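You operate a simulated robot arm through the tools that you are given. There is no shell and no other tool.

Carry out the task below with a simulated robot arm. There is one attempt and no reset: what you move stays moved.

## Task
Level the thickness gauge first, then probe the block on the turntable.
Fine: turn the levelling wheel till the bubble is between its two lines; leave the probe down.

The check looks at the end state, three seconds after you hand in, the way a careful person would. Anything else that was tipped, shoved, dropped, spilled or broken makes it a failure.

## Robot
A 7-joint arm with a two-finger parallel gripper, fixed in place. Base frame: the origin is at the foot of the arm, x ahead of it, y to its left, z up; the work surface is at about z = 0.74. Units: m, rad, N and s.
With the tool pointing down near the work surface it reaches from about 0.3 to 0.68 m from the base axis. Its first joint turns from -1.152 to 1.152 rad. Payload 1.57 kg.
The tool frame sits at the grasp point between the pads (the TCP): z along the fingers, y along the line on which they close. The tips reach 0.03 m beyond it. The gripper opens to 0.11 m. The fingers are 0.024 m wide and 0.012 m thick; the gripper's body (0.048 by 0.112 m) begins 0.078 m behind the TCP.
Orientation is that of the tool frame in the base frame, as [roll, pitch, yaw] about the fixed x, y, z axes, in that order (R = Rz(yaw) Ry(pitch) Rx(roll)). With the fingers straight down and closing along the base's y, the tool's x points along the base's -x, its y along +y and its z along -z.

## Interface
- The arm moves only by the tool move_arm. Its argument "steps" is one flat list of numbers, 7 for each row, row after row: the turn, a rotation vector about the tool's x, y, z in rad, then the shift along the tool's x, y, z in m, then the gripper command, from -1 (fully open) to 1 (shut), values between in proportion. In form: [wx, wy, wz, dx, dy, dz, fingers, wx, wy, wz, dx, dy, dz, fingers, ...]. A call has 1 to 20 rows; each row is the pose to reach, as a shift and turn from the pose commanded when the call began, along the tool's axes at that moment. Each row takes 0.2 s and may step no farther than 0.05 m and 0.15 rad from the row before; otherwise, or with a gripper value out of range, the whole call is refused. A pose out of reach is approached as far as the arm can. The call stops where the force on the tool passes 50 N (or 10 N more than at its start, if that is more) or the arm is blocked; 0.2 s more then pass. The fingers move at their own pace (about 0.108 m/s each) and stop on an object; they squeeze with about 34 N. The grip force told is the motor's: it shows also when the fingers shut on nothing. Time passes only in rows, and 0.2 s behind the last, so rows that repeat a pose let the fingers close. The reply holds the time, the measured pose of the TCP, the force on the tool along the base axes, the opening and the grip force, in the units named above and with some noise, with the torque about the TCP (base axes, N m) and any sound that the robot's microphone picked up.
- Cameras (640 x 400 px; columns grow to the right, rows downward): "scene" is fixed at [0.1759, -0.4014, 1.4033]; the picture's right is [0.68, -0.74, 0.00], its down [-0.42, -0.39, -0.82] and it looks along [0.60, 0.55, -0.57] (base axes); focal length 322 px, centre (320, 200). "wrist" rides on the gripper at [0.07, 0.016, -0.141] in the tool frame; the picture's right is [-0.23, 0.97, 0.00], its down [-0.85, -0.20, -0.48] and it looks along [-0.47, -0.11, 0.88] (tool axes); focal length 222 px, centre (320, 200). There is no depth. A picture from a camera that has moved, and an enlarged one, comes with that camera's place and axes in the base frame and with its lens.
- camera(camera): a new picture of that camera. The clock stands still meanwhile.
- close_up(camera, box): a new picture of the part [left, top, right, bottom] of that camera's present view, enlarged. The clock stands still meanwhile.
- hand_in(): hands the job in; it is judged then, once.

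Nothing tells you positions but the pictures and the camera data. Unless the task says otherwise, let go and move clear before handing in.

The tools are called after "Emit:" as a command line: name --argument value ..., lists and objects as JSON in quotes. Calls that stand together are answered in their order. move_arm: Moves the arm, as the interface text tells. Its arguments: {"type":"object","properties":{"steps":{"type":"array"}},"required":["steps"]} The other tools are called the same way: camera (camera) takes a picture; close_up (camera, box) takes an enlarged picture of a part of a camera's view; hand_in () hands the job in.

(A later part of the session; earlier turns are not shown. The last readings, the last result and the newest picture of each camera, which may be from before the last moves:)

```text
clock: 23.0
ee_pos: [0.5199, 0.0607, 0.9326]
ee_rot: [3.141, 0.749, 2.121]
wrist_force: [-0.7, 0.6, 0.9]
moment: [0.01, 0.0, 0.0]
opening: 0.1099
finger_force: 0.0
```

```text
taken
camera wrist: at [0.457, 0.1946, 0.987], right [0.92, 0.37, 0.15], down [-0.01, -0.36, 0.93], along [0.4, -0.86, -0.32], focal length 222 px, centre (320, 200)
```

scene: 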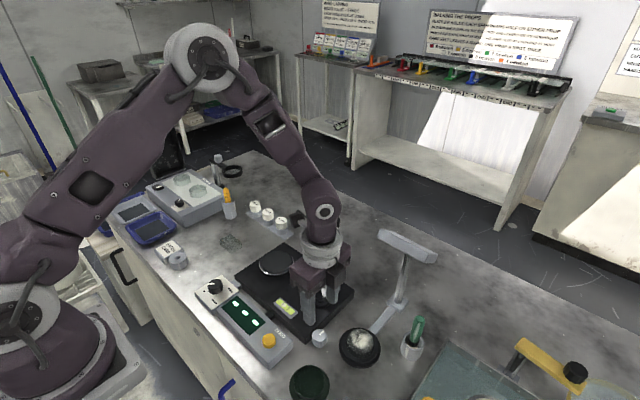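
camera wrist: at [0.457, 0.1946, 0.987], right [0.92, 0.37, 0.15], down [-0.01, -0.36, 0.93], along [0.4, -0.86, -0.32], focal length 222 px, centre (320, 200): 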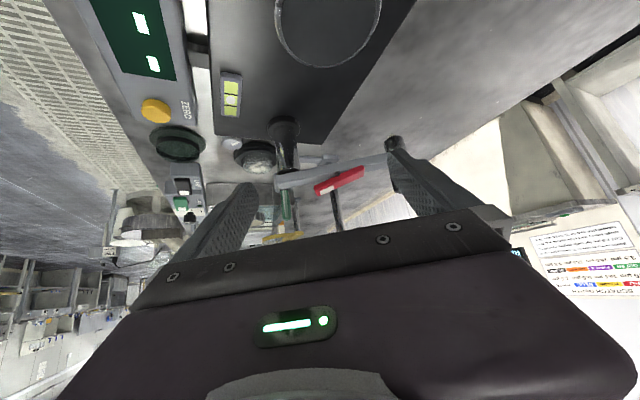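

Emit:
close_up --camera "wrist" --box '[255, 110, 415, 220]'

Emit:
close_up --camera "wrist" --box '[300, 150, 400, 210]'

```text
3.64 times, centred on (335, 165) of wrist
camera zoom: at [0.457, 0.1946, 0.987], right [0.92, 0.37, 0.15], down [-0.01, -0.36, 0.93], along [0.4, -0.86, -0.32], focal length 808 px, centre (266, 327)
```

zoom: 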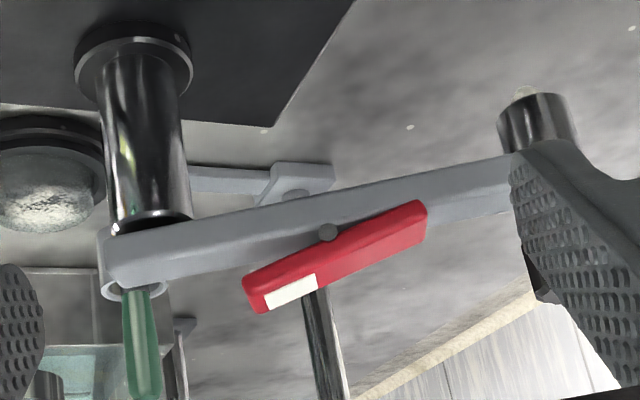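

```text
6.40 times, centred on (350, 180) of wrist
camera zoom: at [0.457, 0.1946, 0.987], right [0.92, 0.37, 0.15], down [-0.01, -0.36, 0.93], along [0.4, -0.86, -0.32], focal length 1422 px, centre (128, 328)
```

zoom: 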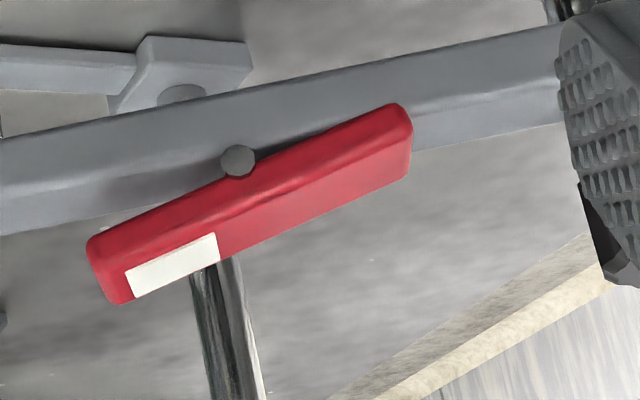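

From the side (this image is inverted), the red piece is a rocker with its white end raised, and a small probe tip shows under the sleeve, so the probe is up. Next I'll swing the arm over the turntable by straddling it loosely between rocker and knob. First I'll get above it with the tool aligned to the arm.

Emit:
move_arm --steps '[0, 0.125, 0, -0.0091, 0, -0.0098, -1, 0, 0.25, 0, -0.0182, 0, -0.0195, -1, 0, 0.375, 0, -0.0273, 0, -0.0293, -1, 0, 0.5, 0, -0.0364, 0, -0.039, -1, 0, 0.625, 0, -0.0455, 0, -0.0488, -1, 0, 0.75, 0, -0.0545, 0, -0.0585, -1]'

Emit:
move_arm --steps '[0, 0, -0.14, -0.0115, 0.0062, 0, -1, 0, 0, -0.28, -0.023, 0.0125, 0, -1, 0, 0, -0.42, -0.0345, 0.0187, 0, -1, 0, 0, -0.56, -0.046, 0.025, 0, -1, 0, 0, -0.7, -0.0575, 0.0312, 0, -0.5, 0, 0, -0.84, -0.069, 0.0374, 0, 0, 0, 0, -0.98, -0.0805, 0.0437, 0, 0.09, 0, 0, -1.12, -0.092, 0.05, 0, 0.09, 0, 0, -1.26, -0.1035, 0.056, 0, 0.09, 0, 0, -1.4, -0.115, 0.0624, 0, 0.09, 0, 0, -1.54, -0.1265, 0.0686, 0, 0.09]'

Emit:
camera --camera "wrist"

Emit:
camera --camera "scene"

```text
clock: 24.4
ee_pos: [0.5177, 0.0629, 1.0129]
ee_rot: [3.14, -0.002, 2.121]
wrist_force: [0.0, 0.2, -0.7]
moment: [0.0, -0.03, -0.01]
opening: 0.1101
finger_force: 0.0
```

```text
clock: 26.8
ee_pos: [0.643, -0.0112, 1.0129]
ee_rot: [-3.142, 0.0, -2.62]
wrist_force: [-0.5, 0.9, 0.6]
moment: [0.03, 0.02, 0.01]
opening: 0.05
finger_force: 0.1
```

```text
taken
camera wrist: at [0.5749, -0.0317, 1.1528], right [-0.29, 0.96, 0.0], down [0.84, 0.25, 0.48], along [0.46, 0.14, -0.88], focal length 222 px, centre (320, 200)
```

wrist: 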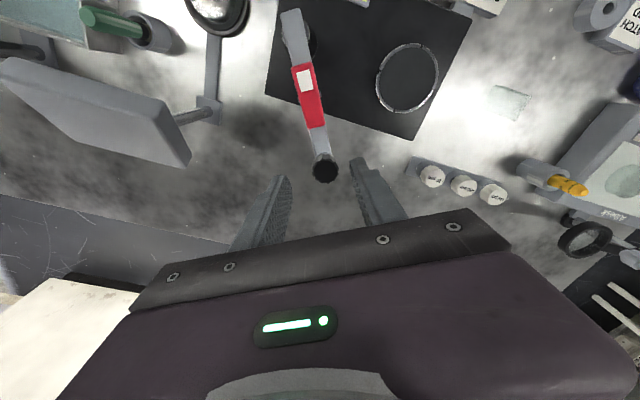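

```text
taken
```

scene: 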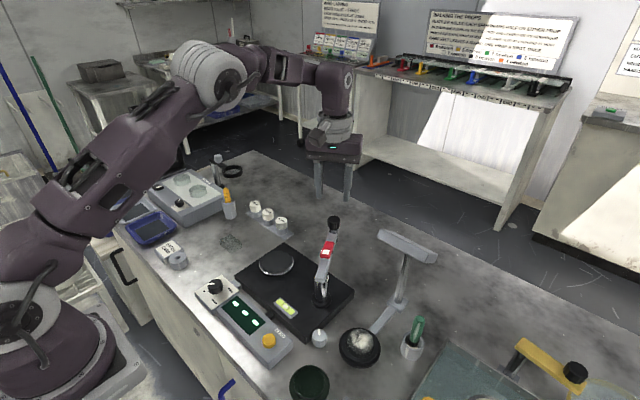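

The tool is aligned with the arm: the knob is about 23 mm further out and centred between the fingers. I'll come down so the fingers straddle the arm bar without touching it.

Emit:
move_arm --steps '[0, 0, 0, 0, 0, 0.03, 0.09, 0, 0, 0, 0, 0, 0.06, 0.09, 0, 0, 0, 0, 0, 0.09, 0.09, 0, 0, 0, 0, 0, 0.11, 0.09, 0, 0, 0, 0, 0, 0.13, 0.09, 0, 0, 0, 0, 0, 0.145, 0.09]'

Emit:
camera --camera "wrist"

Emit:
close_up --camera "scene" --box '[270, 170, 400, 320]'

```text
clock: 28.2
ee_pos: [0.6425, -0.0114, 0.867]
ee_rot: [3.141, 0.001, -2.624]
wrist_force: [0.0, 0.0, -0.3]
moment: [-0.02, -0.02, -0.02]
opening: 0.0504
finger_force: 0.1
```

```text
taken
camera wrist: at [0.5743, -0.0331, 1.0076], right [-0.28, 0.96, 0.0], down [0.84, 0.25, 0.48], along [0.46, 0.14, -0.88], focal length 222 px, centre (320, 200)
```

wrist: 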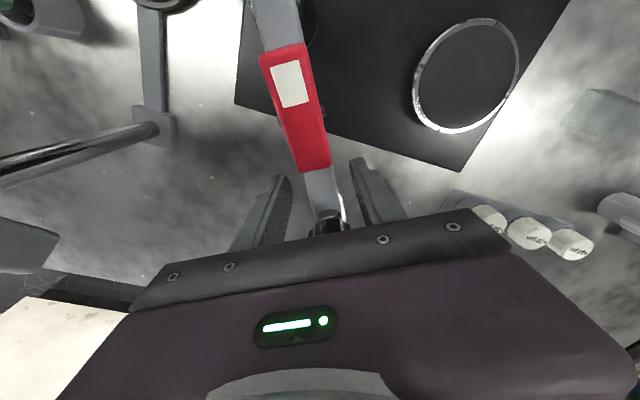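

```text
2.67 times, centred on (335, 245) of scene
camera zoom: at [0.1759, -0.4014, 1.4033], right [0.68, -0.74, 0.0], down [-0.42, -0.39, -0.82], along [0.6, 0.55, -0.57], focal length 859 px, centre (280, 80)
```

zoom: 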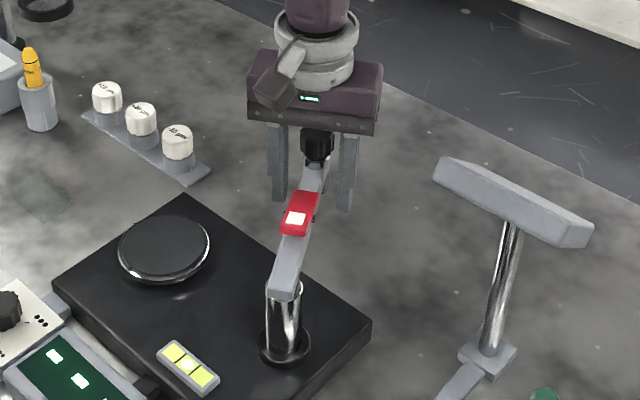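

The fingers straddle the bar with clearance on both sides. I'll start the swing gently toward the turntable along the arc about the column, and check force and motion.

Emit:
move_arm --steps '[0, 0, -0.07, 0.0003, 0.0084, 0, 0.09, 0, 0, -0.14, 0.0012, 0.0168, 0, 0.09, 0, 0, -0.2, 0.0024, 0.0239, 0, 0.09, 0, 0, -0.26, 0.004, 0.0309, 0, 0.09]'

Emit:
camera --camera "wrist"

Emit:
close_up --camera "scene" --box '[270, 170, 400, 320]'

```text
clock: 29.2
ee_pos: [0.6244, 0.0126, 0.8662]
ee_rot: [3.14, 0.001, -2.363]
wrist_force: [0.5, -0.8, -0.5]
moment: [-0.02, 0.01, 0.01]
opening: 0.0507
finger_force: 0.5
```

```text
taken
camera wrist: at [0.564, -0.0246, 1.0069], right [-0.52, 0.85, 0.0], down [0.75, 0.46, 0.48], along [0.41, 0.25, -0.88], focal length 222 px, centre (320, 200)
```

wrist: 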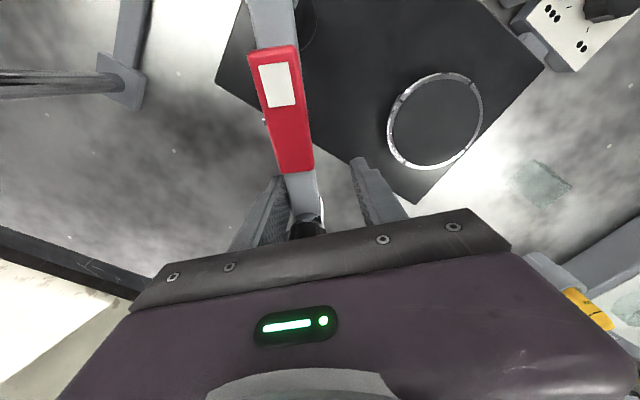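

```text
2.67 times, centred on (335, 245) of scene
camera zoom: at [0.1759, -0.4014, 1.4033], right [0.68, -0.74, 0.0], down [-0.42, -0.39, -0.82], along [0.6, 0.55, -0.57], focal length 859 px, centre (280, 80)
```

zoom: 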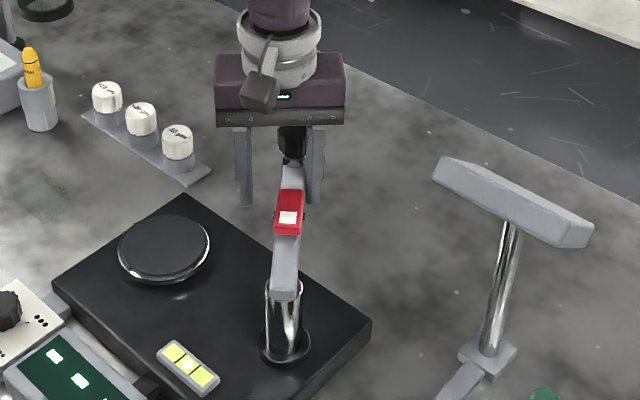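

The arm swings freely and follows the finger. The probe tip, at z ≈ 0.825, will clear the turntable, at about 0.785. I'll keep swinging most of the way.

Emit:
move_arm --steps '[0, 0, -0.1, 0.0006, 0.012, 0, 0.09, 0, 0, -0.2, 0.0024, 0.0239, 0, 0.09, 0, 0, -0.3, 0.0054, 0.0356, 0, 0.09, 0, 0, -0.4, 0.0095, 0.0469, 0, 0.09, 0, 0, -0.5, 0.0147, 0.0577, 0, 0.09, 0, 0, -0.6, 0.021, 0.068, 0, 0.09, 0, 0, -0.7, 0.0283, 0.0776, 0, 0.09, 0, 0, -0.75, 0.0323, 0.0821, 0, 0.09]'

Emit:
camera --camera "wrist"

Emit:
camera --camera "scene"

Emit:
close_up --camera "scene" --box '[230, 190, 370, 330]'

```text
clock: 31.0
ee_pos: [0.5429, 0.0479, 0.8666]
ee_rot: [3.141, 0.0, -1.614]
wrist_force: [-0.1, -0.1, -0.9]
moment: [0.0, -0.01, 0.02]
opening: 0.0502
finger_force: 0.0
```

```text
taken
camera wrist: at [0.5245, -0.021, 1.0072], right [-0.96, 0.27, 0.0], down [0.23, 0.85, 0.48], along [0.13, 0.46, -0.88], focal length 222 px, centre (320, 200)
```

wrist: 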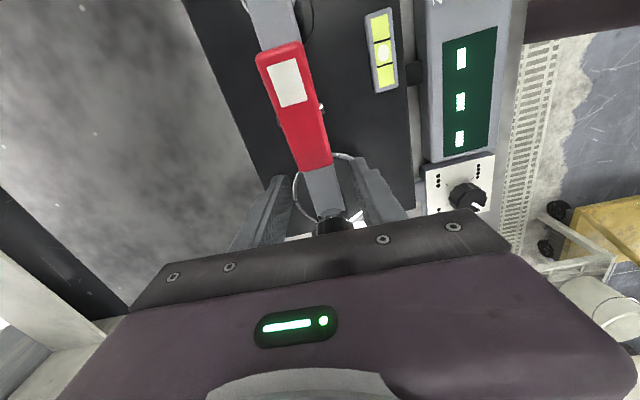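

```text
taken
```

scene: 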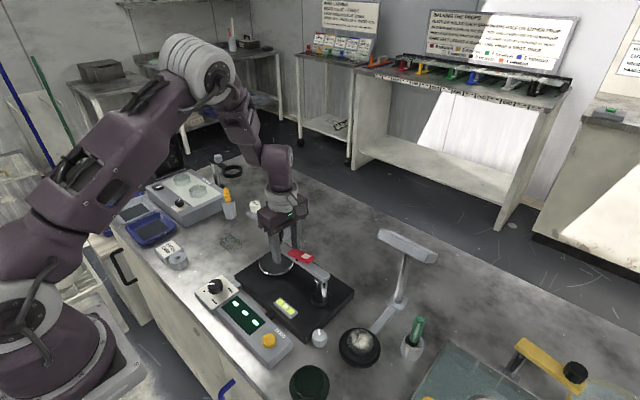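

```text
2.86 times, centred on (300, 260) of scene
camera zoom: at [0.1759, -0.4014, 1.4033], right [0.68, -0.74, 0.0], down [-0.42, -0.39, -0.82], along [0.6, 0.55, -0.57], focal length 921 px, centre (377, 29)
```

zoom: 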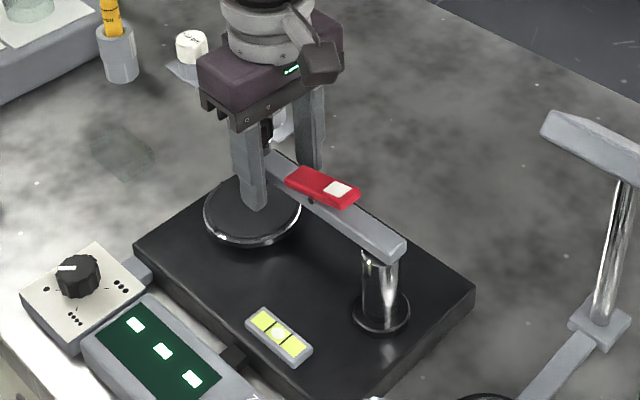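

The arm is over the turntable and stays aligned with the tool, at about 1.53 rad, with the bubble still centred. I'll rise clear and check that the arm stays where it is.

Emit:
move_arm --steps '[0, 0, 0, 0, 0, 0, 0.09, 0, 0, 0, 0, 0, -0.03, 0.09, 0, 0, 0, 0, 0, -0.06, 0.09, 0, 0, 0, 0, 0, -0.09, 0.09, 0, 0, 0, 0, 0, -0.13, 0.09]'

Emit:
camera --camera "wrist"

Emit:
close_up --camera "scene" --box '[230, 190, 370, 330]'

```text
clock: 32.2
ee_pos: [0.5429, 0.0477, 0.9974]
ee_rot: [3.141, 0.0, -1.611]
wrist_force: [0.0, 0.1, -0.2]
moment: [-0.03, -0.03, 0.02]
opening: 0.0503
finger_force: 0.1
```

```text
taken
camera wrist: at [0.5244, -0.0208, 1.1381], right [-0.96, 0.27, 0.0], down [0.24, 0.85, 0.48], along [0.13, 0.46, -0.88], focal length 222 px, centre (320, 200)
```

wrist: 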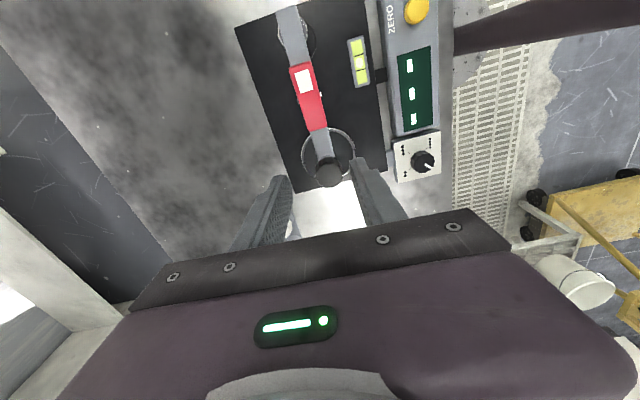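

```text
2.86 times, centred on (300, 260) of scene
camera zoom: at [0.1759, -0.4014, 1.4033], right [0.68, -0.74, 0.0], down [-0.42, -0.39, -0.82], along [0.6, 0.55, -0.57], focal length 921 px, centre (377, 29)
```

zoom: 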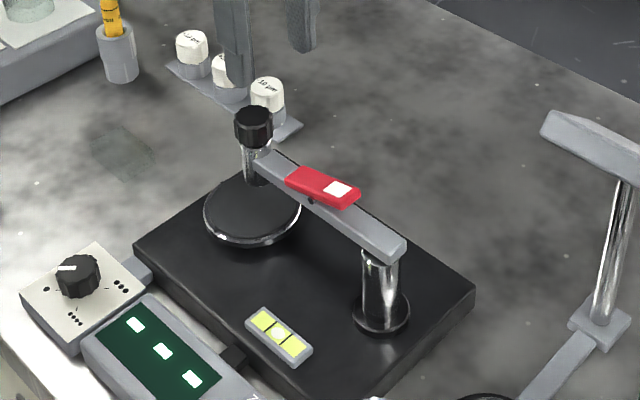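

The arm stays put with the knob over the turntable. The rocker's white end is raised, like the other rocker switches here, so pressing it should lower the probe. I'll close the fingers, move above the white pad at about (0.540, −0.027), and stop just short of it to check.

Emit:
move_arm --steps '[0, 0, 0, 0.03, 0, 0, 1, 0, 0, 0, 0.06, 0, 0, 1, 0, 0, 0, 0.0757, 0, 0, 1, 0, 0, 0, 0.0757, 0, 0.03, 1, 0, 0, 0, 0.0757, 0, 0.06, 1]'

Emit:
camera --camera "wrist"

Emit:
close_up --camera "scene" --box '[230, 190, 370, 330]'

```text
clock: 33.4
ee_pos: [0.5405, -0.0265, 0.936]
ee_rot: [-3.139, 0.0, -1.614]
wrist_force: [-0.1, -0.4, -0.3]
moment: [-0.03, -0.03, -0.02]
opening: 0.0
finger_force: 21.1
```

```text
taken
camera wrist: at [0.5214, -0.0959, 1.076], right [-0.96, 0.27, 0.0], down [0.24, 0.85, 0.48], along [0.13, 0.46, -0.88], focal length 222 px, centre (320, 200)
```

wrist: 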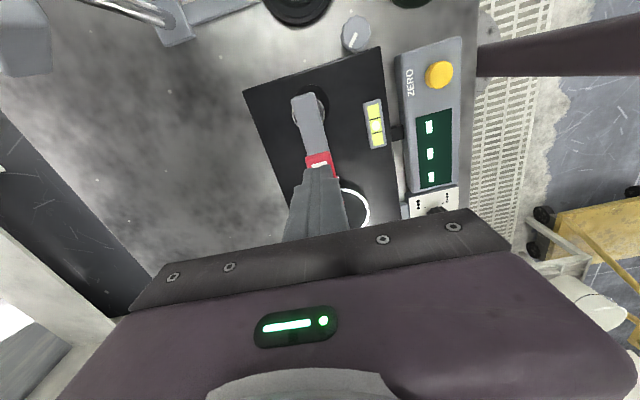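

```text
2.86 times, centred on (300, 260) of scene
camera zoom: at [0.1759, -0.4014, 1.4033], right [0.68, -0.74, 0.0], down [-0.42, -0.39, -0.82], along [0.6, 0.55, -0.57], focal length 921 px, centre (377, 29)
```

zoom: 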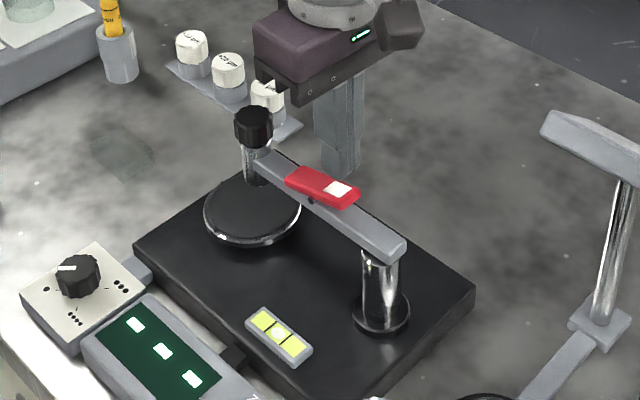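

The closed fingertips are directly above the white pad with about 2–3 cm to go. I'll press down in small steps.

Emit:
move_arm --steps '[0, 0, 0, 0, 0, 0.008, 1, 0, 0, 0, 0, 0, 0.014, 1, 0, 0, 0, 0, 0, 0.019, 1, 0, 0, 0, 0, 0, 0.023, 1, 0, 0, 0, 0, 0, 0.027, 1]'

Emit:
close_up --camera "scene" --box '[230, 190, 370, 330]'

```text
clock: 34.6
ee_pos: [0.5407, -0.0269, 0.9091]
ee_rot: [-3.14, 0.0, -1.613]
wrist_force: [0.4, 0.2, 0.0]
moment: [0.01, -0.01, 0.01]
opening: 0.0
finger_force: 21.7
```

```text
2.86 times, centred on (300, 260) of scene
camera zoom: at [0.1759, -0.4014, 1.4033], right [0.68, -0.74, 0.0], down [-0.42, -0.39, -0.82], along [0.6, 0.55, -0.57], focal length 921 px, centre (377, 29)
```

zoom: 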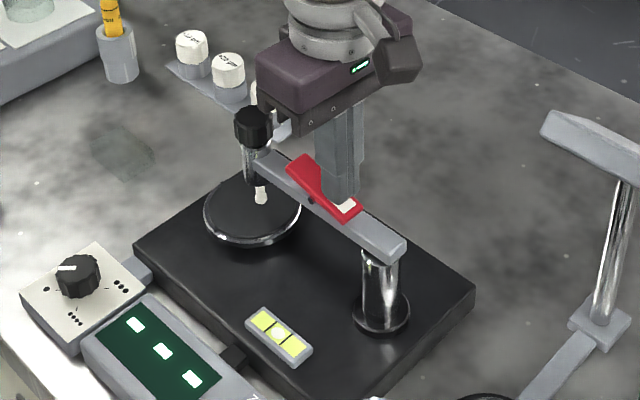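

The rocker has flipped and a white probe tip has come down onto the turntable disc, with no force left on the tool. I'll rise clear and check the tip and the display.

Emit:
move_arm --steps '[0, 0, 0, 0, 0, -0.02, 1, 0, 0, 0, 0, 0, -0.05, 1, 0, 0, 0, 0, 0, -0.09, 1, 0, 0, 0, 0, 0, -0.13, 1]'

Emit:
close_up --camera "scene" --box '[250, 210, 330, 290]'

Emit:
close_up --camera "scene" --box '[190, 265, 320, 365]'

Emit:
camera --camera "wrist"

Emit:
close_up --camera "scene" --box '[265, 293, 305, 318]'

```text
clock: 35.6
ee_pos: [0.5415, -0.0276, 1.0392]
ee_rot: [3.141, 0.001, -1.613]
wrist_force: [0.3, 0.3, 1.6]
moment: [0.0, 0.01, -0.02]
opening: 0.0002
finger_force: 21.2
```

```text
5.00 times, centred on (290, 250) of scene
camera zoom: at [0.1759, -0.4014, 1.4033], right [0.68, -0.74, 0.0], down [-0.42, -0.39, -0.82], along [0.6, 0.55, -0.57], focal length 1611 px, centre (470, -50)
```

zoom: 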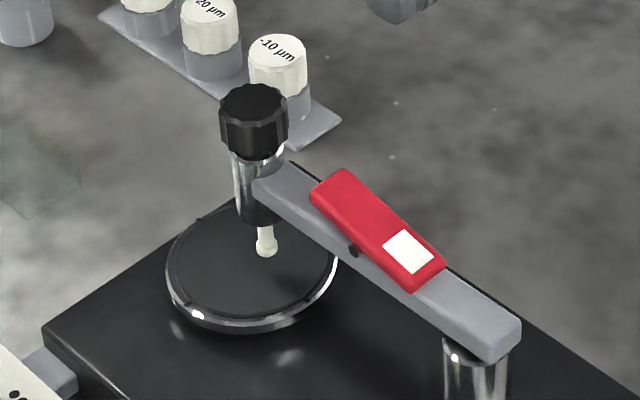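

```text
4.00 times, centred on (255, 315) of scene
camera zoom: at [0.1759, -0.4014, 1.4033], right [0.68, -0.74, 0.0], down [-0.42, -0.39, -0.82], along [0.6, 0.55, -0.57], focal length 1289 px, centre (580, -260)
```

zoom: 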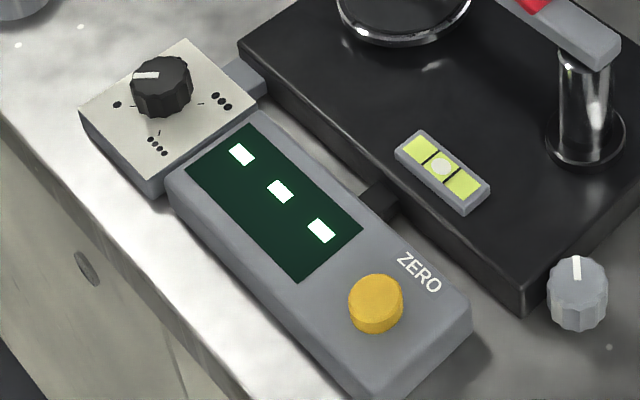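

```text
taken
camera wrist: at [0.5224, -0.0956, 1.1802], right [-0.96, 0.27, 0.0], down [0.24, 0.85, 0.48], along [0.13, 0.46, -0.88], focal length 222 px, centre (320, 200)
```

wrist: 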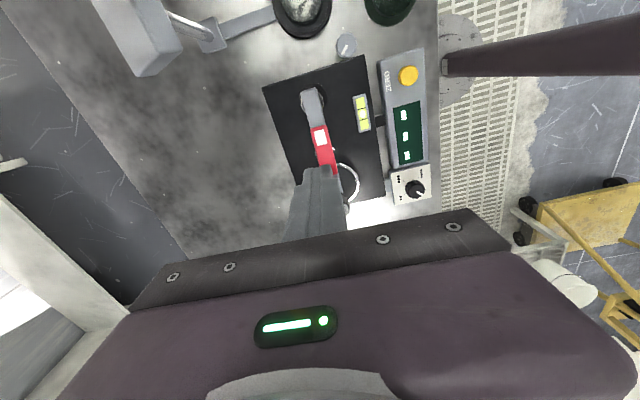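

```text
16.00 times, centred on (285, 306) of scene
camera zoom: at [0.1759, -0.4014, 1.4033], right [0.68, -0.74, 0.0], down [-0.42, -0.39, -0.82], along [0.6, 0.55, -0.57], focal length 5156 px, centre (880, -1488)
```

zoom: 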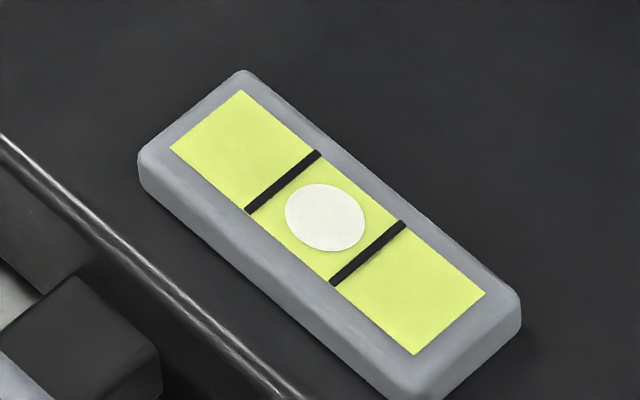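

The bubble is still centred and the probe tip is out, but the display still shows dashes. I can't tell from the scene view whether the tip touches the block, so I'll move around to a low side view from the robot's side.

Emit:
move_arm --steps '[0, 0, 0.139, -0.0093, 0.0117, 0, 1, 0, 0, 0.278, -0.0186, 0.0234, 0, 1, 0, 0, 0.417, -0.0279, 0.0352, 0, 0.5, 0, 0, 0.556, -0.0372, 0.0469, 0, 0, 0, 0, 0.695, -0.0465, 0.0586, 0, -0.5, 0, 0, 0.834, -0.0558, 0.0703, 0, -1, 0, 0, 0.973, -0.0651, 0.082, 0, -1, 0, 0, 1.112, -0.0744, 0.0937, 0, -1, 0, 0, 1.251, -0.0837, 0.1055, 0, -1, 0, 0, 1.39, -0.093, 0.1172, 0, -1, 0, 0, 1.53, -0.1023, 0.1289, 0, -1]'

Emit:
move_arm --steps '[0, -0.125, 0, 0, 0, 0.022, -1, 0, -0.25, 0, 0, 0, 0.044, -1, 0, -0.375, 0, 0, 0, 0.066, -1, 0, -0.5, 0, 0, 0, 0.088, -1, 0, -0.625, 0, 0, 0, 0.11, -1, 0, -0.75, 0, 0, 0, 0.13, -1]'

Emit:
camera --camera "wrist"

Emit:
close_up --camera "wrist" --box '[240, 80, 400, 220]'

```text
clock: 38.0
ee_pos: [0.4157, 0.0808, 1.0405]
ee_rot: [-3.141, 0.001, 3.137]
wrist_force: [-0.6, -0.4, 0.2]
moment: [0.0, 0.02, 0.0]
opening: 0.1102
finger_force: 0.1
```

```text
clock: 39.4
ee_pos: [0.4207, 0.0948, 0.9072]
ee_rot: [-3.098, 0.569, -3.008]
wrist_force: [0.2, 0.5, 0.5]
moment: [0.02, 0.02, 0.0]
opening: 0.1097
finger_force: 0.1
out of reach, approached as far as the arm can: row 5, 6
```

```text
taken
camera wrist: at [0.2849, 0.0988, 0.9863], right [0.08, 0.99, 0.09], down [0.48, -0.12, 0.87], along [0.87, -0.03, -0.48], focal length 222 px, centre (320, 200)
```

wrist: 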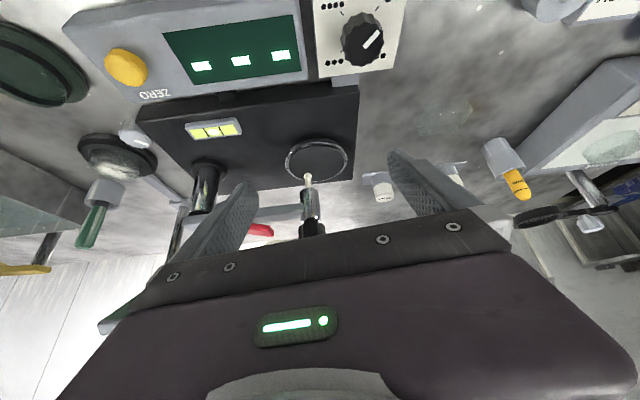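

```text
2.86 times, centred on (320, 150) of wrist
camera zoom: at [0.2849, 0.0988, 0.9863], right [0.08, 0.99, 0.09], down [0.48, -0.12, 0.87], along [0.87, -0.03, -0.48], focal length 635 px, centre (320, 343)
```

zoom: 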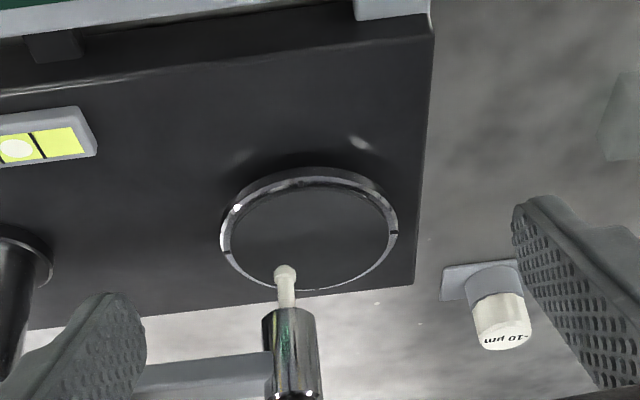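

From the side, triangulating the tip gives z ≈ 0.80, while the disc's top is about 0.783, so the tip may be hovering above the block. I'm enlarging both views to measure the gap better.

Emit:
close_up --camera "wrist" --box '[275, 125, 355, 185]'

Emit:
close_up --camera "scene" --box '[250, 225, 310, 285]'

Emit:
close_up --camera "wrist" --box '[160, 0, 320, 100]'

```text
6.67 times, centred on (315, 155) of wrist
camera zoom: at [0.2849, 0.0988, 0.9863], right [0.08, 0.99, 0.09], down [0.48, -0.12, 0.87], along [0.87, -0.03, -0.48], focal length 1481 px, centre (353, 500)
```

zoom: 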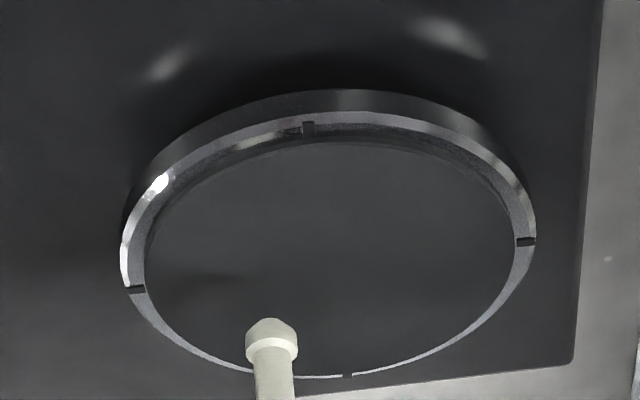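

```text
6.67 times, centred on (280, 255) of scene
camera zoom: at [0.1759, -0.4014, 1.4032], right [0.68, -0.74, 0.0], down [-0.42, -0.39, -0.82], along [0.6, 0.55, -0.57], focal length 2148 px, centre (587, -167)
```

zoom: 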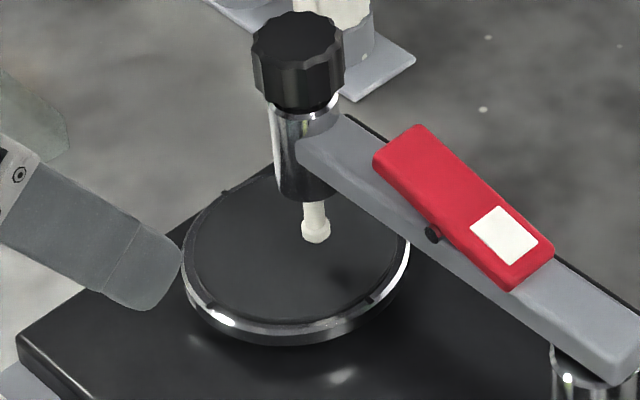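

```text
4.00 times, centred on (240, 50) of wrist
camera zoom: at [0.2849, 0.0988, 0.9863], right [0.08, 0.99, 0.09], down [0.48, -0.12, 0.87], along [0.87, -0.03, -0.48], focal length 888 px, centre (640, 800)
```

zoom: 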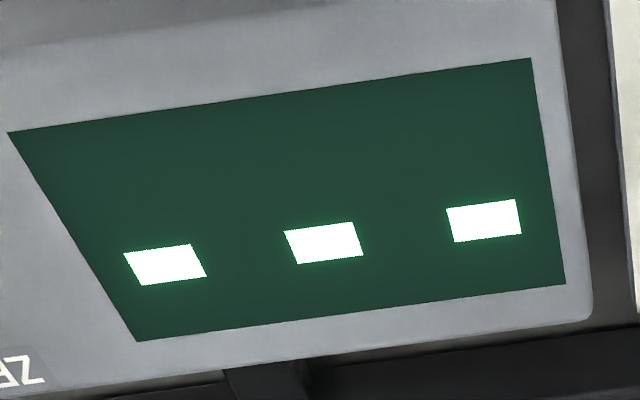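

The tip is a nib with a displaced shadow, so it hovers about 15 mm over the block, and the display shows no reading. The fluted knob on top of the probe should set its height. I'll untilt and rise, then hover over the knob for a careful trial.

Emit:
move_arm --steps '[0, 0.125, 0, -0.0159, 0, -0.017, -1, 0, 0.25, 0, -0.0318, 0, -0.034, -1, 0, 0.375, 0, -0.0477, 0, -0.051, -1, 0, 0.5, 0, -0.0636, 0, -0.068, -1, 0, 0.625, 0, -0.0795, 0, -0.085, -1, 0, 0.75, 0, -0.095, 0, -0.102, -1, 0, 0.75, 0, -0.095, 0, -0.102, -1]'

Emit:
camera --camera "wrist"

```text
clock: 41.0
ee_pos: [0.4458, 0.1018, 1.0442]
ee_rot: [-3.107, -0.18, -3.038]
wrist_force: [-0.1, -0.7, -0.2]
moment: [-0.03, -0.01, -0.03]
opening: 0.1102
finger_force: 0.0
out of reach, approached as far as the arm can: row 2, 3
```

```text
taken
camera wrist: at [0.401, 0.1179, 1.1936], right [0.11, 0.99, -0.07], down [0.94, -0.09, 0.32], along [0.31, -0.11, -0.94], focal length 222 px, centre (320, 200)
```

wrist: 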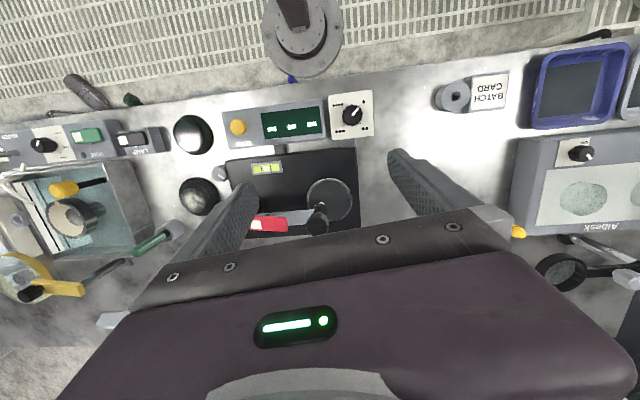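

The display looks different from here, so I'm enlarging it.

Emit:
close_up --camera "wrist" --box '[220, 90, 380, 180]'

Emit:
close_up --camera "scene" --box '[190, 225, 330, 365]'

```text
4.00 times, centred on (300, 135) of wrist
camera zoom: at [0.401, 0.1179, 1.1936], right [0.11, 0.99, -0.07], down [0.94, -0.09, 0.32], along [0.31, -0.11, -0.94], focal length 888 px, centre (400, 460)
```

zoom: 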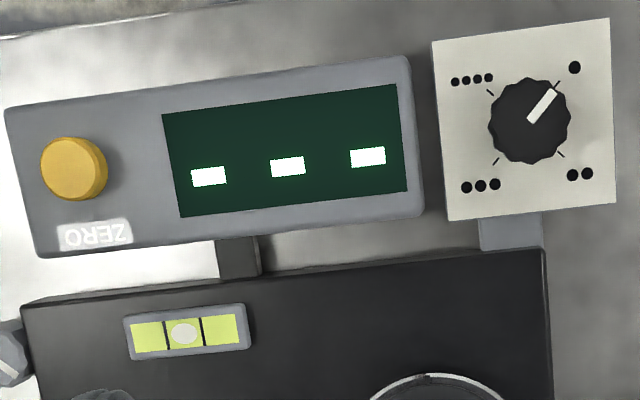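

```text
2.86 times, centred on (260, 295) of scene
camera zoom: at [0.1759, -0.4014, 1.4033], right [0.68, -0.74, 0.0], down [-0.42, -0.39, -0.82], along [0.6, 0.55, -0.57], focal length 921 px, centre (491, -71)
```

zoom: 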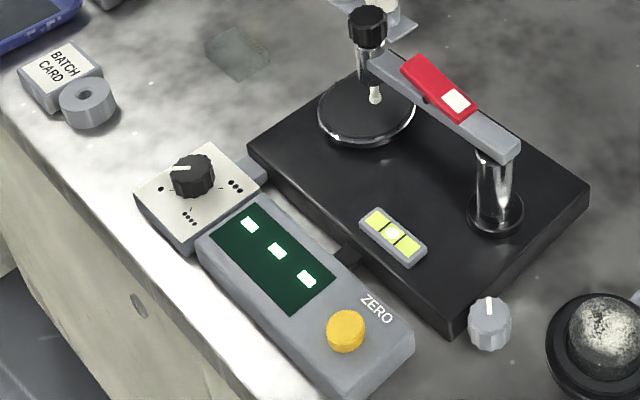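

It still shows three dashes, and the bubble is fine. I'll straighten the wrist first.

Emit:
move_arm --steps '[-0.017, -0.09, 0, 0, 0, 0, -1, -0.035, -0.18, 0, 0, 0, 0, -1]'

```text
clock: 41.6
ee_pos: [0.444, 0.1024, 1.0438]
ee_rot: [3.14, 0.002, -3.034]
wrist_force: [-0.4, 0.0, 0.0]
moment: [-0.01, 0.0, 0.04]
opening: 0.11
finger_force: 0.1
```

The wrist is straight again. I'll turn so the fingers close along x, narrow them to about 55 mm, and hover above the knob.

Emit:
move_arm --steps '[0, 0, -0.14, -0.0088, -0.0038, 0, -1, 0, 0, -0.28, -0.0177, -0.0076, 0, -1, 0, 0, -0.42, -0.0265, -0.0114, 0, -0.7, 0, 0, -0.56, -0.0353, -0.0151, 0, -0.4, 0, 0, -0.7, -0.0441, -0.0189, 0, 0, 0, 0, -0.84, -0.053, -0.0227, 0, 0, 0, 0, -0.98, -0.0618, -0.0265, 0, 0, 0, 0, -1.12, -0.0706, -0.0303, 0, 0, 0, 0, -1.26, -0.0795, -0.034, 0, 0, 0, 0, -1.4, -0.0883, -0.0378, 0, 0, 0, 0, -1.464, -0.0923, -0.0395, 0, 0]'

Emit:
close_up --camera "wrist" --box '[240, 80, 420, 240]'

Emit:
camera --camera "wrist"

```text
clock: 44.0
ee_pos: [0.387, 0.126, 1.0206]
ee_rot: [-3.137, -0.001, -1.574]
wrist_force: [0.6, 0.1, -0.2]
moment: [0.03, 0.01, 0.02]
opening: 0.0545
finger_force: 0.0
out of reach, approached as far as the arm can: row 7, 8, 9, 10, 11
```

```text
2.50 times, centred on (330, 160) of wrist
camera zoom: at [0.3708, 0.0569, 1.1597], right [-0.97, 0.23, 0.0], down [0.2, 0.85, 0.48], along [0.11, 0.47, -0.88], focal length 555 px, centre (295, 300)
```

zoom: 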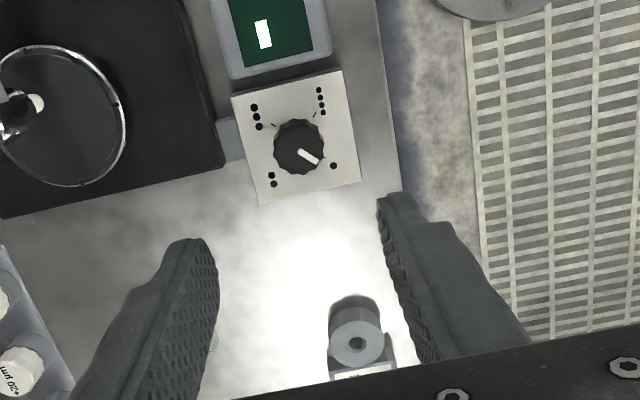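

```text
taken
camera wrist: at [0.3708, 0.0569, 1.1597], right [-0.97, 0.23, 0.0], down [0.2, 0.85, 0.48], along [0.11, 0.47, -0.88], focal length 222 px, centre (320, 200)
```

wrist: 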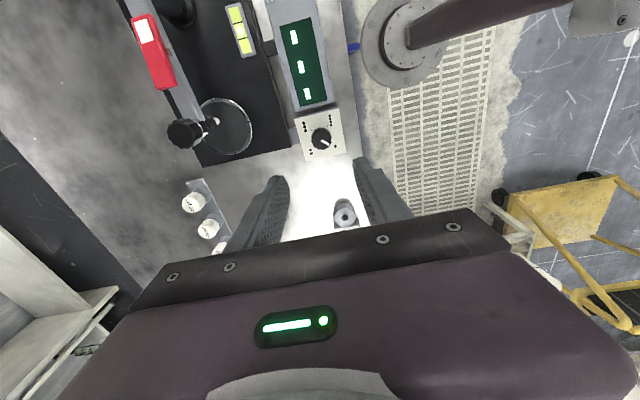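

The wrist got the right heading but stopped short, at (0.387, 0.126), so the knob is still ahead. I'll try a straight shift over to it at this height.

Emit:
move_arm --steps '[0, 0, 0, 0.01, -0.03, -0.005, 0, 0, 0, 0, 0.021, -0.061, -0.01, 0, 0, 0, 0, 0.032, -0.092, -0.015, 0, 0, 0, 0, 0.042, -0.122, -0.02, 0, 0, 0, 0, 0.053, -0.153, -0.02, 0, 0, 0, 0, 0.053, -0.153, -0.02, 0]'

Emit:
camera --camera "wrist"

```text
clock: 45.4
ee_pos: [0.3867, 0.1245, 1.0245]
ee_rot: [-3.138, 0.0, -1.57]
wrist_force: [1.1, 0.9, -0.1]
moment: [0.01, 0.0, 0.01]
opening: 0.055
finger_force: 0.1
out of reach, approached as far as the arm can: row 1, 2, 3, 4, 5, 6
```

```text
taken
camera wrist: at [0.3696, 0.055, 1.1653], right [-0.97, 0.23, 0.0], down [0.2, 0.85, 0.48], along [0.11, 0.47, -0.88], focal length 222 px, centre (320, 200)
```

wrist: 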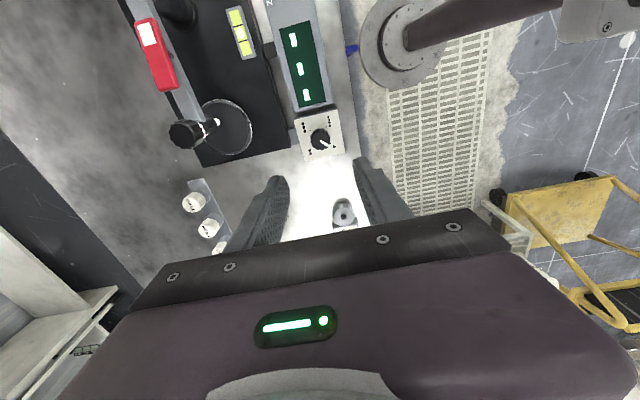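

The arm is at a joint limit in this configuration. I'll turn back to the neutral heading and use a grasp closing along y instead, keeping the fingertips above the bar.

Emit:
move_arm --steps '[0, 0, 0.14, 0, 0, 0, 0, 0, 0, 0.28, 0.002, -0.004, 0, 0, 0, 0, 0.42, 0.004, -0.008, 0, 0, 0, 0, 0.56, 0.007, -0.013, 0, 0, 0, 0, 0.7, 0.01, -0.018, 0, 0, 0, 0, 0.84, 0.013, -0.025, 0, 0, 0, 0, 0.98, 0.016, -0.032, 0, 0, 0, 0, 1.12, 0.019, -0.039, 0, 0, 0, 0, 1.26, 0.022, -0.046, 0, 0, 0, 0, 1.4, 0.025, -0.053, 0, 0, 0, 0, 1.54, 0.025, -0.053, 0, 0]'

```text
clock: 47.8
ee_pos: [0.4343, 0.0937, 1.0229]
ee_rot: [-3.141, 0.0, -3.114]
wrist_force: [0.0, 0.5, -1.3]
moment: [0.01, 0.03, -0.01]
opening: 0.055
finger_force: 0.1
```

I'm back at the neutral heading. Moving over the knob, still well above it.

Emit:
move_arm --steps '[0, 0, 0, -0.035, -0.008, 0, 0, 0, 0, 0, -0.07, -0.016, 0, 0, 0, 0, 0, -0.1055, -0.023, 0, 0]'

Emit:
camera --camera "wrist"

Emit:
close_up --camera "wrist" --box '[240, 80, 420, 240]'

Emit:
close_up --camera "scene" --box '[230, 190, 370, 330]'

```text
clock: 48.6
ee_pos: [0.5435, 0.0726, 1.024]
ee_rot: [3.139, 0.0, -3.111]
wrist_force: [-0.2, -0.1, 0.2]
moment: [0.01, 0.0, 0.01]
opening: 0.0551
finger_force: 0.0
```

```text
taken
camera wrist: at [0.4732, 0.0868, 1.164], right [0.2, 0.98, 0.0], down [0.86, -0.17, 0.48], along [0.47, -0.09, -0.88], focal length 222 px, centre (320, 200)
```

wrist: 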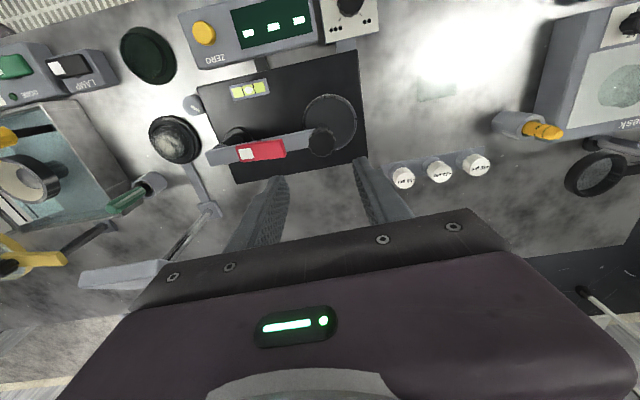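

```text
2.50 times, centred on (330, 160) of wrist
camera zoom: at [0.4732, 0.0868, 1.164], right [0.2, 0.98, 0.0], down [0.86, -0.17, 0.48], along [0.47, -0.09, -0.88], focal length 555 px, centre (295, 300)
```

zoom: 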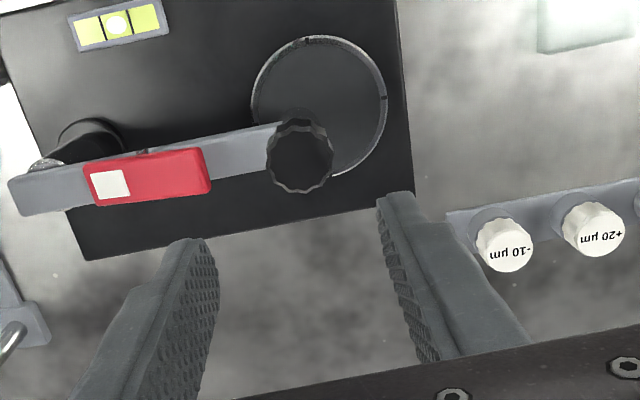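

```text
2.86 times, centred on (300, 260) of scene
camera zoom: at [0.1759, -0.4014, 1.4033], right [0.68, -0.74, 0.0], down [-0.42, -0.39, -0.82], along [0.6, 0.55, -0.57], focal length 921 px, centre (377, 29)
```

zoom: 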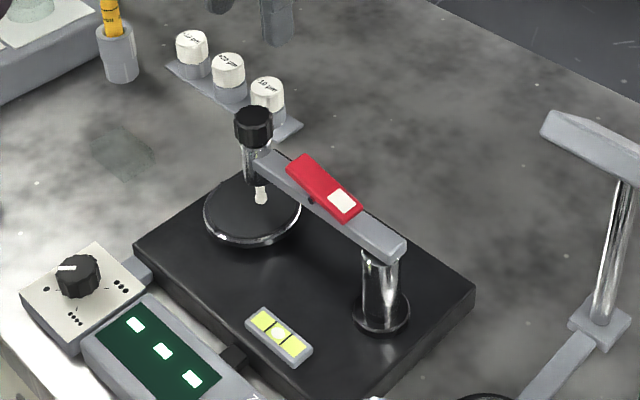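

The knob's centre is about 3 mm off the tool axis in both directions. I'll correct that, narrow to 45 mm to keep off the raised rocker end, and come down partway.

Emit:
move_arm --steps '[0, 0, 0, 0.003, 0.003, 0.025, 0.18, 0, 0, 0, 0.003, 0.003, 0.05, 0.18, 0, 0, 0, 0.003, 0.003, 0.075, 0.18]'

Emit:
close_up --camera "wrist" --box '[240, 100, 400, 240]'

Emit:
close_up --camera "scene" --box '[230, 190, 350, 300]'

```text
clock: 49.4
ee_pos: [0.539, 0.0743, 0.9477]
ee_rot: [3.142, 0.001, -3.11]
wrist_force: [0.6, -0.7, 0.3]
moment: [0.02, -0.02, -0.01]
opening: 0.0453
finger_force: 0.0
```

```text
2.86 times, centred on (320, 170) of wrist
camera zoom: at [0.469, 0.0888, 1.0876], right [0.2, 0.98, 0.0], down [0.86, -0.17, 0.48], along [0.47, -0.09, -0.88], focal length 635 px, centre (320, 286)
```

zoom: 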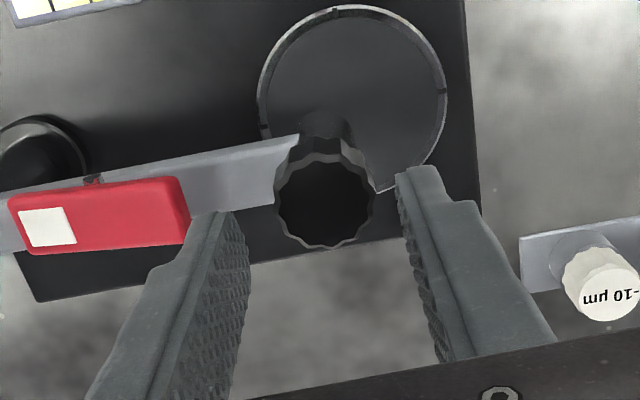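

```text
3.64 times, centred on (290, 245) of scene
camera zoom: at [0.1759, -0.4014, 1.4033], right [0.68, -0.74, 0.0], down [-0.42, -0.39, -0.82], along [0.6, 0.55, -0.57], focal length 1172 px, centre (429, 36)
```

zoom: 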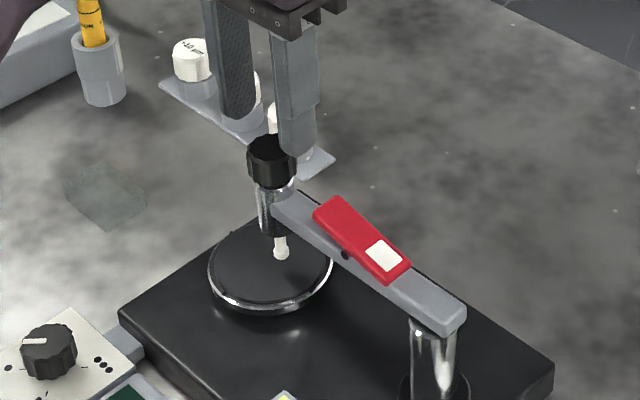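

The knob is centred between the fingers. I'll come down to grip height, with the tips just above the bar, and close.

Emit:
move_arm --steps '[0, 0, 0, -0.001, 0.0005, 0.02, 0.18, 0, 0, 0, -0.001, 0.0005, 0.035, 0.18, 0, 0, 0, -0.001, 0.0005, 0.044, 0.18, 0, 0, 0, -0.001, 0.0005, 0.044, 1, 0, 0, 0, -0.001, 0.0005, 0.044, 1]'

Emit:
close_up --camera "wrist" --box '[240, 100, 400, 240]'

Emit:
close_up --camera "scene" --box '[230, 190, 350, 300]'

```text
clock: 50.6
ee_pos: [0.5389, 0.0761, 0.9048]
ee_rot: [3.14, -0.001, -3.111]
wrist_force: [-1.4, 0.5, 1.6]
moment: [-0.08, 0.34, -0.05]
opening: 0.0316
finger_force: 40.7
```

```text
2.86 times, centred on (320, 170) of wrist
camera zoom: at [0.4685, 0.0897, 1.0456], right [0.2, 0.98, 0.0], down [0.86, -0.17, 0.48], along [0.47, -0.09, -0.88], focal length 635 px, centre (320, 286)
```

zoom: 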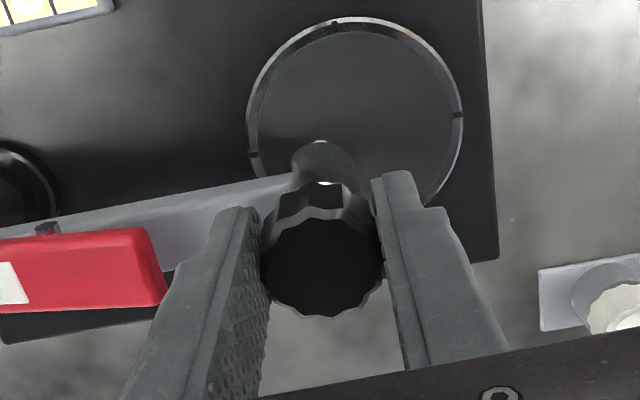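

```text
3.64 times, centred on (290, 245) of scene
camera zoom: at [0.1758, -0.4014, 1.4033], right [0.68, -0.74, 0.0], down [-0.42, -0.39, -0.82], along [0.6, 0.55, -0.57], focal length 1172 px, centre (429, 36)
```

zoom: 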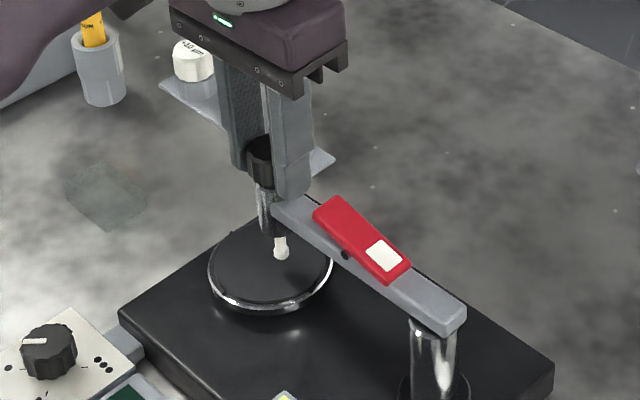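

The knob is gripped at 31.6 mm with almost no side load. I'll turn it 0.5 rad clockwise and watch for movement of the probe or a reading on the display.

Emit:
move_arm --steps '[0, 0, 0.12, 0, 0, 0, 1, 0, 0, 0.25, 0, 0, 0, 1, 0, 0, 0.38, 0, 0, 0, 1, 0, 0, 0.5, 0, 0, 0, 1]'

Emit:
close_up --camera "scene" --box '[230, 190, 350, 300]'

Emit:
close_up --camera "wrist" --box '[240, 100, 400, 240]'

Emit:
close_up --camera "scene" --box '[190, 265, 320, 365]'

```text
clock: 51.6
ee_pos: [0.5381, 0.0792, 0.9066]
ee_rot: [3.136, 0.001, 2.673]
wrist_force: [4.4, 27.0, -3.4]
moment: [-0.24, -0.27, 0.74]
opening: 0.0318
finger_force: 39.9
```

```text
3.64 times, centred on (290, 245) of scene
camera zoom: at [0.1761, -0.4007, 1.4035], right [0.68, -0.74, 0.0], down [-0.42, -0.39, -0.82], along [0.6, 0.55, -0.57], focal length 1172 px, centre (429, 36)
```

zoom: 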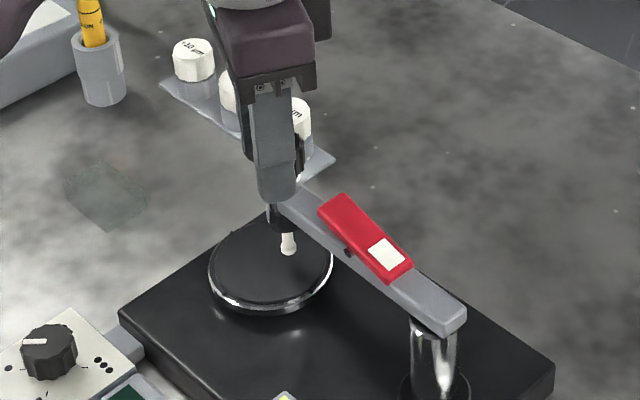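

```text
2.86 times, centred on (320, 170) of wrist
camera zoom: at [0.4845, 0.1244, 1.0459], right [0.64, 0.77, 0.01], down [0.67, -0.57, 0.48], along [0.37, -0.3, -0.88], focal length 635 px, centre (320, 286)
```

zoom: 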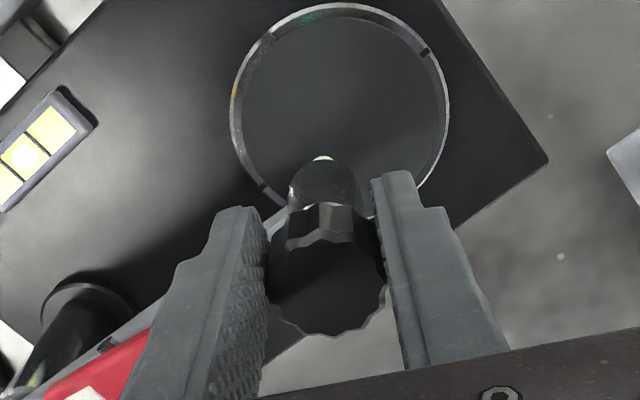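

```text
4.00 times, centred on (255, 315) of scene
camera zoom: at [0.1761, -0.4007, 1.4035], right [0.68, -0.74, 0.0], down [-0.42, -0.39, -0.82], along [0.6, 0.55, -0.57], focal length 1289 px, centre (580, -260)
```

zoom: 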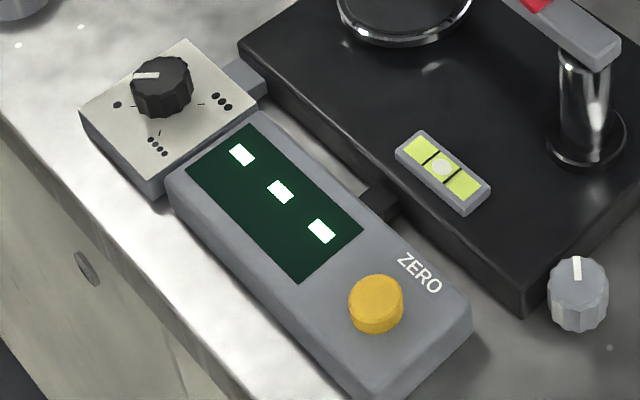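

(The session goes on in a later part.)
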